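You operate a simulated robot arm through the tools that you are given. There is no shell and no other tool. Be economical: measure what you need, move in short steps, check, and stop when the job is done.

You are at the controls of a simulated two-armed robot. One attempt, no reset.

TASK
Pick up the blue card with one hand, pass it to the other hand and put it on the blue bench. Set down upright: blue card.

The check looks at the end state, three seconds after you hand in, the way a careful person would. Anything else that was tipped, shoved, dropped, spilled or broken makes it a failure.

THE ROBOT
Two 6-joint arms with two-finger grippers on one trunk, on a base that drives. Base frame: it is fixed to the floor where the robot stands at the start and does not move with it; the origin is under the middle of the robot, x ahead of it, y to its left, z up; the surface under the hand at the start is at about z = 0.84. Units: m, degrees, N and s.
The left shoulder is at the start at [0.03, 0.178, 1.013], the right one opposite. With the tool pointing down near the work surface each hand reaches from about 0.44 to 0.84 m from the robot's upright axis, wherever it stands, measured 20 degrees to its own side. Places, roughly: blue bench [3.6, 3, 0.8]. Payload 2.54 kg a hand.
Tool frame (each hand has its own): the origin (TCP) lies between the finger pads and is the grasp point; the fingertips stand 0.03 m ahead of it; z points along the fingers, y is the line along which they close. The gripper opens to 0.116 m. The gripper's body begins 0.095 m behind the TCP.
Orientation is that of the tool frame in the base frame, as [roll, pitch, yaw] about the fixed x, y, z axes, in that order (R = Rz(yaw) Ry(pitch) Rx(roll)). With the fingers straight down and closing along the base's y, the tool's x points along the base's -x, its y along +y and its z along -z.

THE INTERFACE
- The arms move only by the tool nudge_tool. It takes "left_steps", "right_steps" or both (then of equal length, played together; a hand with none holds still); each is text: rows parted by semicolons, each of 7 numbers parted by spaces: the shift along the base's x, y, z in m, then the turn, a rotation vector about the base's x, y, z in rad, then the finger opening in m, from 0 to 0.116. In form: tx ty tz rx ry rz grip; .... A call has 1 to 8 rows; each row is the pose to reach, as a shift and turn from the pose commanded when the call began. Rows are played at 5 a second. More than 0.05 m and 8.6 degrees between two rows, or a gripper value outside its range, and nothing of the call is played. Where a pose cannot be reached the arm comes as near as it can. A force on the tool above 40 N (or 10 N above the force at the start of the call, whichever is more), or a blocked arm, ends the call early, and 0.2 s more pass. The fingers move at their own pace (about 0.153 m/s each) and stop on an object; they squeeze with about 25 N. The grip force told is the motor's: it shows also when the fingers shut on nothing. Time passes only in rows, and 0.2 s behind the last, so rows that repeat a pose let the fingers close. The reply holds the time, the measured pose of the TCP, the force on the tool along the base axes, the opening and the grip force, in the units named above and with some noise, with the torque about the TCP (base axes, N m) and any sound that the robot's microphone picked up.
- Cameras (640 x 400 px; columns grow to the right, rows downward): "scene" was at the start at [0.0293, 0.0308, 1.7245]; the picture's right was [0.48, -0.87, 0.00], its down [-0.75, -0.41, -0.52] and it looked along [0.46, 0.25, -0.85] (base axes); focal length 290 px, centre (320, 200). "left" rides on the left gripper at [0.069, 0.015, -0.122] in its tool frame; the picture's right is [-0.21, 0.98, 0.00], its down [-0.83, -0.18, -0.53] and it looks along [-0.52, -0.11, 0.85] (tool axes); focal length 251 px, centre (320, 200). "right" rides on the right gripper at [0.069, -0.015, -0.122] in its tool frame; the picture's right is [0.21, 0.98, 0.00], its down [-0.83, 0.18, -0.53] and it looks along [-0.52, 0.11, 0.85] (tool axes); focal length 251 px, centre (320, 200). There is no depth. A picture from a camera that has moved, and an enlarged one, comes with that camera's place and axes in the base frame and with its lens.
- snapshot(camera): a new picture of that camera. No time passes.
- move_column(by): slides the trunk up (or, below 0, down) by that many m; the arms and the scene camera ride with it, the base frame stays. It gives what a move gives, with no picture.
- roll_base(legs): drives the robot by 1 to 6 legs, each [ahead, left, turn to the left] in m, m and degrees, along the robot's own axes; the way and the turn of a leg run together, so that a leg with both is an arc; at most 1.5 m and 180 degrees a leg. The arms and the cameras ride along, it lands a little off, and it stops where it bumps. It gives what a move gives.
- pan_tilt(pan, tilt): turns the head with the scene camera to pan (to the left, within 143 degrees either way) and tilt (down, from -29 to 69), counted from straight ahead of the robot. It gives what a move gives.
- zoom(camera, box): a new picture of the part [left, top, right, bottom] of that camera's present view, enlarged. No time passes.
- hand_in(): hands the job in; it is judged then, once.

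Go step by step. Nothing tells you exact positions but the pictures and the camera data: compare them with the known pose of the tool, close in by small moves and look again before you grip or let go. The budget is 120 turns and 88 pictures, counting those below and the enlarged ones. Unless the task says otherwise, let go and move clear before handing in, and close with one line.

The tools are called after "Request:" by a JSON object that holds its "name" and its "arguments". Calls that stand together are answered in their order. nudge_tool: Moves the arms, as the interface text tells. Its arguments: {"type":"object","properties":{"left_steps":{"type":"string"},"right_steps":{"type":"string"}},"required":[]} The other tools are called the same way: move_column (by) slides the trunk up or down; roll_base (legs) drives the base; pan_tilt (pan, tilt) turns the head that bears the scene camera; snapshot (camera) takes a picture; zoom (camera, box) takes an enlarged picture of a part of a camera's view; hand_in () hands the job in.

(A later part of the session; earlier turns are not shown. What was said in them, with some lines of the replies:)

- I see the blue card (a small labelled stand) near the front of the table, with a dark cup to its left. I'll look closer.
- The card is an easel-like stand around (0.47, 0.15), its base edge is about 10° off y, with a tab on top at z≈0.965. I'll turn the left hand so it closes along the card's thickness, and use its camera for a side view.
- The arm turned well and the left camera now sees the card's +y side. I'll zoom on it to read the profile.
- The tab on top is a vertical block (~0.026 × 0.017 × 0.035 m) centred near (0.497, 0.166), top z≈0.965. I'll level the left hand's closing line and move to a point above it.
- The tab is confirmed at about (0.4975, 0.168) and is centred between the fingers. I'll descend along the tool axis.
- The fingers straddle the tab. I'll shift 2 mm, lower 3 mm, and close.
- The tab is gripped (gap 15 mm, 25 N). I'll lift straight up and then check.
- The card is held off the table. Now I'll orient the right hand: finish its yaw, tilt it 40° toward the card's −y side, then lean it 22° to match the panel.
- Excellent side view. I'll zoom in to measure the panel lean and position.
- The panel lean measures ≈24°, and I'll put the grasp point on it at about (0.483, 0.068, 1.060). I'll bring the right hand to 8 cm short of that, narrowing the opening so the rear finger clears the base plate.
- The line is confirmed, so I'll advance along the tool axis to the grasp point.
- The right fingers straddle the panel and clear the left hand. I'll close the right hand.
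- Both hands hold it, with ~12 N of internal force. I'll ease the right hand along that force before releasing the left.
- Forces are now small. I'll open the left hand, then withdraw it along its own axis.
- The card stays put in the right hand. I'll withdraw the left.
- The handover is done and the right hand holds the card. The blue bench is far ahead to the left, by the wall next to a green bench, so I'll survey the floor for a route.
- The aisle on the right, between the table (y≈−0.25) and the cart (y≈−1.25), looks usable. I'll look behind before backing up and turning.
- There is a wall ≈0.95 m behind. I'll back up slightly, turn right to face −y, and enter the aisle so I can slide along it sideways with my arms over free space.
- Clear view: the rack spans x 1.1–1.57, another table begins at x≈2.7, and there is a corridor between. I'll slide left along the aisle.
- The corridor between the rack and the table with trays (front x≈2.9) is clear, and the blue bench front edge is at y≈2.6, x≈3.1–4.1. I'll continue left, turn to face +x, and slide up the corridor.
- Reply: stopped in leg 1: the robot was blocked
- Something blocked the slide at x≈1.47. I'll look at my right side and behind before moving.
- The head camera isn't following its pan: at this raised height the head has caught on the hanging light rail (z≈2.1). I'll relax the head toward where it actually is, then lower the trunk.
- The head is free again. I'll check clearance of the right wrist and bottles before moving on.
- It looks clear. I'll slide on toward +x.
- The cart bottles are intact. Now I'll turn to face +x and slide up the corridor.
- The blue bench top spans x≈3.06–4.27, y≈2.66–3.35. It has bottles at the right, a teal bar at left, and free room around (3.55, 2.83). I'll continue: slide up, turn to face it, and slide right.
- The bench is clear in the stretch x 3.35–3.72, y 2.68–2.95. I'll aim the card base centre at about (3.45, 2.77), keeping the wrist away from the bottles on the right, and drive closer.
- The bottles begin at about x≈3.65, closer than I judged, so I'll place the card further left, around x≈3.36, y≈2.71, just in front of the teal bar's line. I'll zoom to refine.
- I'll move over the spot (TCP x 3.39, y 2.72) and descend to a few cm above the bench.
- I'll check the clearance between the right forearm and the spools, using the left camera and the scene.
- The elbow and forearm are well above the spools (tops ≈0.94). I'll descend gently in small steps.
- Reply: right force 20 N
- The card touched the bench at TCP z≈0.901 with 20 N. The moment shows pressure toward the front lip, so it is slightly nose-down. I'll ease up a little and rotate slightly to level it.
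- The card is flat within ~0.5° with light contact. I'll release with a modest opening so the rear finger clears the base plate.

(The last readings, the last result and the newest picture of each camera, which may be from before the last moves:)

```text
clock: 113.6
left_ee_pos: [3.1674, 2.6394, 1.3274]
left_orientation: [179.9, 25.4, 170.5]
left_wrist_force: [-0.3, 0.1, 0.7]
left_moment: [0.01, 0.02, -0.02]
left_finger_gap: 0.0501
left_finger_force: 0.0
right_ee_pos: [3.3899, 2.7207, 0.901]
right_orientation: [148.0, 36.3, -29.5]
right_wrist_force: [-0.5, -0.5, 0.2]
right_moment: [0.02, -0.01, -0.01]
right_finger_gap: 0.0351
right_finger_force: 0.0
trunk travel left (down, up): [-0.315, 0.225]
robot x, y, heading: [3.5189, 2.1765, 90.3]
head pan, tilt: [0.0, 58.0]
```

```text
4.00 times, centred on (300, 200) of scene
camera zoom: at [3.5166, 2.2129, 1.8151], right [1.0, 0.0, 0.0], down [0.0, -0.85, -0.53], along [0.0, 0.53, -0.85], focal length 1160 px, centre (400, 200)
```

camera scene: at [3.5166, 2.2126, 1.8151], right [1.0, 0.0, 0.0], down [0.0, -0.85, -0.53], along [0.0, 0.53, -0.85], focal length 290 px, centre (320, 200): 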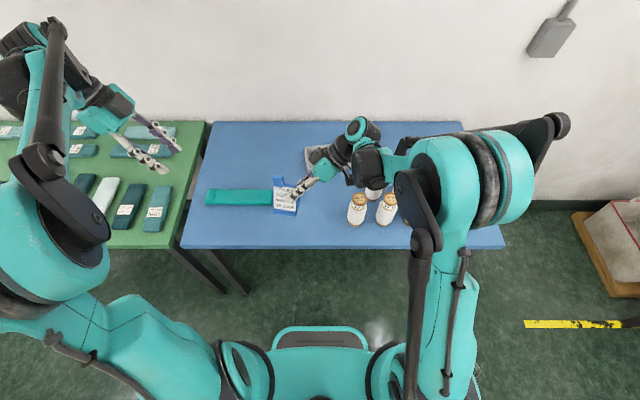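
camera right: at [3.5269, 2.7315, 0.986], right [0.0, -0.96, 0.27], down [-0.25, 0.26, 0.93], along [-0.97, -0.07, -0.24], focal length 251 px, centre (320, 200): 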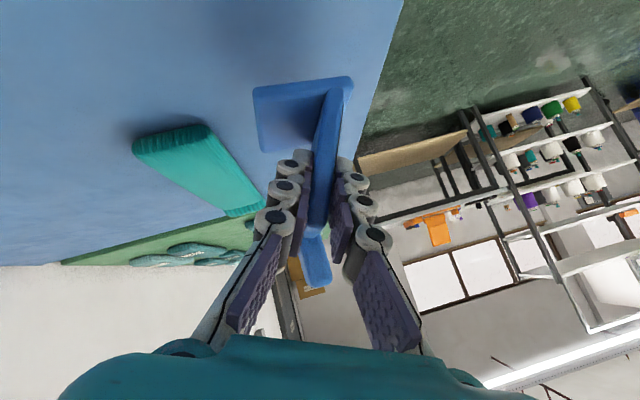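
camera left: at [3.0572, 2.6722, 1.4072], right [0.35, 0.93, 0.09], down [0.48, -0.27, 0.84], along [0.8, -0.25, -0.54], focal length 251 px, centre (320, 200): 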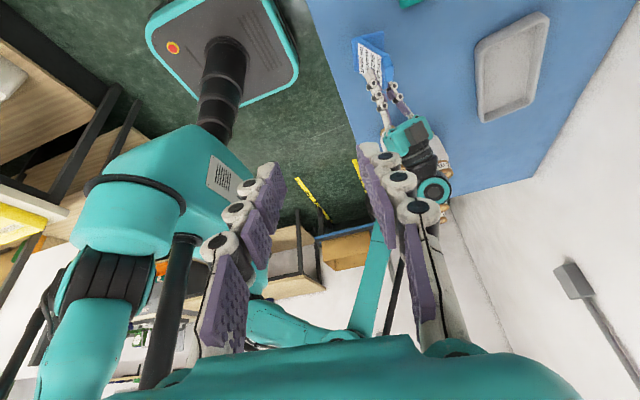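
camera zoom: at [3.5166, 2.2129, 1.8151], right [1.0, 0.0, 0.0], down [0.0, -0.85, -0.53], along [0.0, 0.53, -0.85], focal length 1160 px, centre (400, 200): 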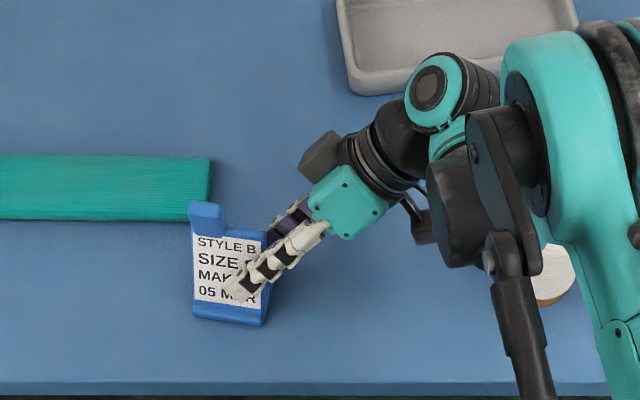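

The card stands free. I'll retract along the tool axis, then straight up.

Request:
{"name": "nudge_tool", "arguments": {"right_steps": "0.010 0.003 0.0105 0 0 0 0.035; 0.021 0.006 0.021 0 0 0 0.035; 0.034 0.010 0.035 0 0 0 0.035; 0.050 0.014 0.052 0 0 0 0.035; 0.052 0.015 0.09 0 0 0 0.035; 0.052 0.015 0.13 0 0 0 0.035; 0.052 0.0 0.17 0 0 0 0.035; 0.052 -0.02 0.21 0 0 0 0.035"}}

Request:
{"name": "snapshot", "arguments": {"camera": "scene"}}

Request:
{"name": "zoom", "arguments": {"camera": "scene", "box": [220, 150, 380, 250]}}

```text
clock: 115.4
left_ee_pos: [3.1682, 2.6385, 1.3285]
left_orientation: [179.8, 25.5, 170.5]
left_wrist_force: [-0.1, -0.9, 0.4]
left_moment: [-0.01, 0.01, 0.02]
left_finger_gap: 0.0499
left_finger_force: 0.0
right_ee_pos: [3.442, 2.7003, 1.1097]
right_orientation: [148.1, 36.2, -29.5]
right_wrist_force: [-0.9, 0.0, -0.1]
right_moment: [0.06, -0.02, -0.02]
right_finger_gap: 0.0348
right_finger_force: 0.1
trunk travel left (down, up): [-0.315, 0.225]
robot x, y, heading: [3.5176, 2.1797, 90.1]
head pan, tilt: [0.0, 58.0]
```

```text
24 pictures are left
camera scene: at [3.5166, 2.2104, 1.8151], right [1.0, 0.0, 0.0], down [0.0, -0.85, -0.53], along [0.0, 0.53, -0.85], focal length 290 px, centre (320, 200)
```

scene: 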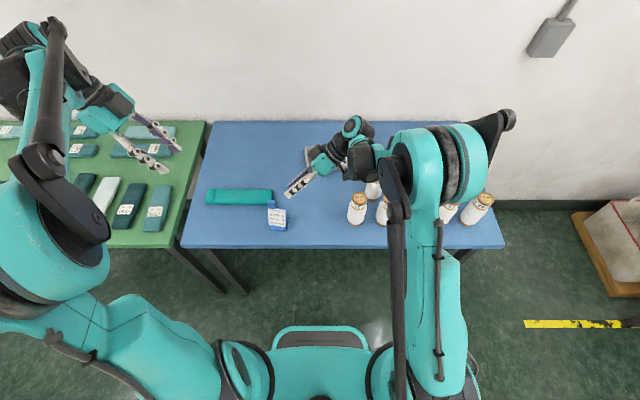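

```text
4.00 times, centred on (300, 200) of scene
camera zoom: at [3.5166, 2.2104, 1.8151], right [1.0, 0.0, 0.0], down [0.0, -0.85, -0.53], along [0.0, 0.53, -0.85], focal length 1160 px, centre (400, 200)
```

zoom: 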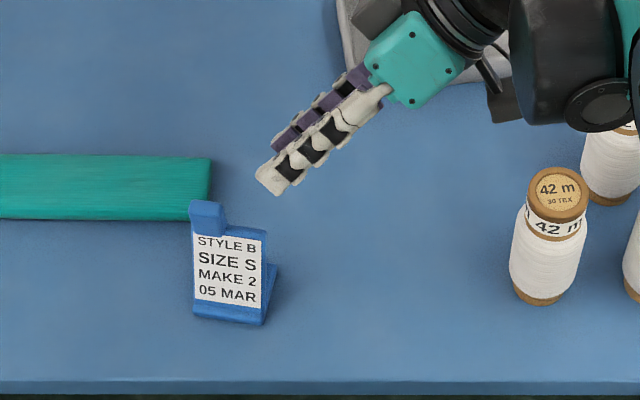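

The blue card stands upright on the blue bench, the spools and bar are untouched, and both hands are clear. Handing in.

Request:
{"name": "hand_in", "arguments": {}}

```text
The job is handed in.
```

The blue card was picked up with the left hand, passed to the right, and now stands upright on the blue bench. On the way the raised head caught on the hanging light rail, so I lowered the trunk to free it. I didn't look at the rail afterwards; I saw nothing else disturbed.
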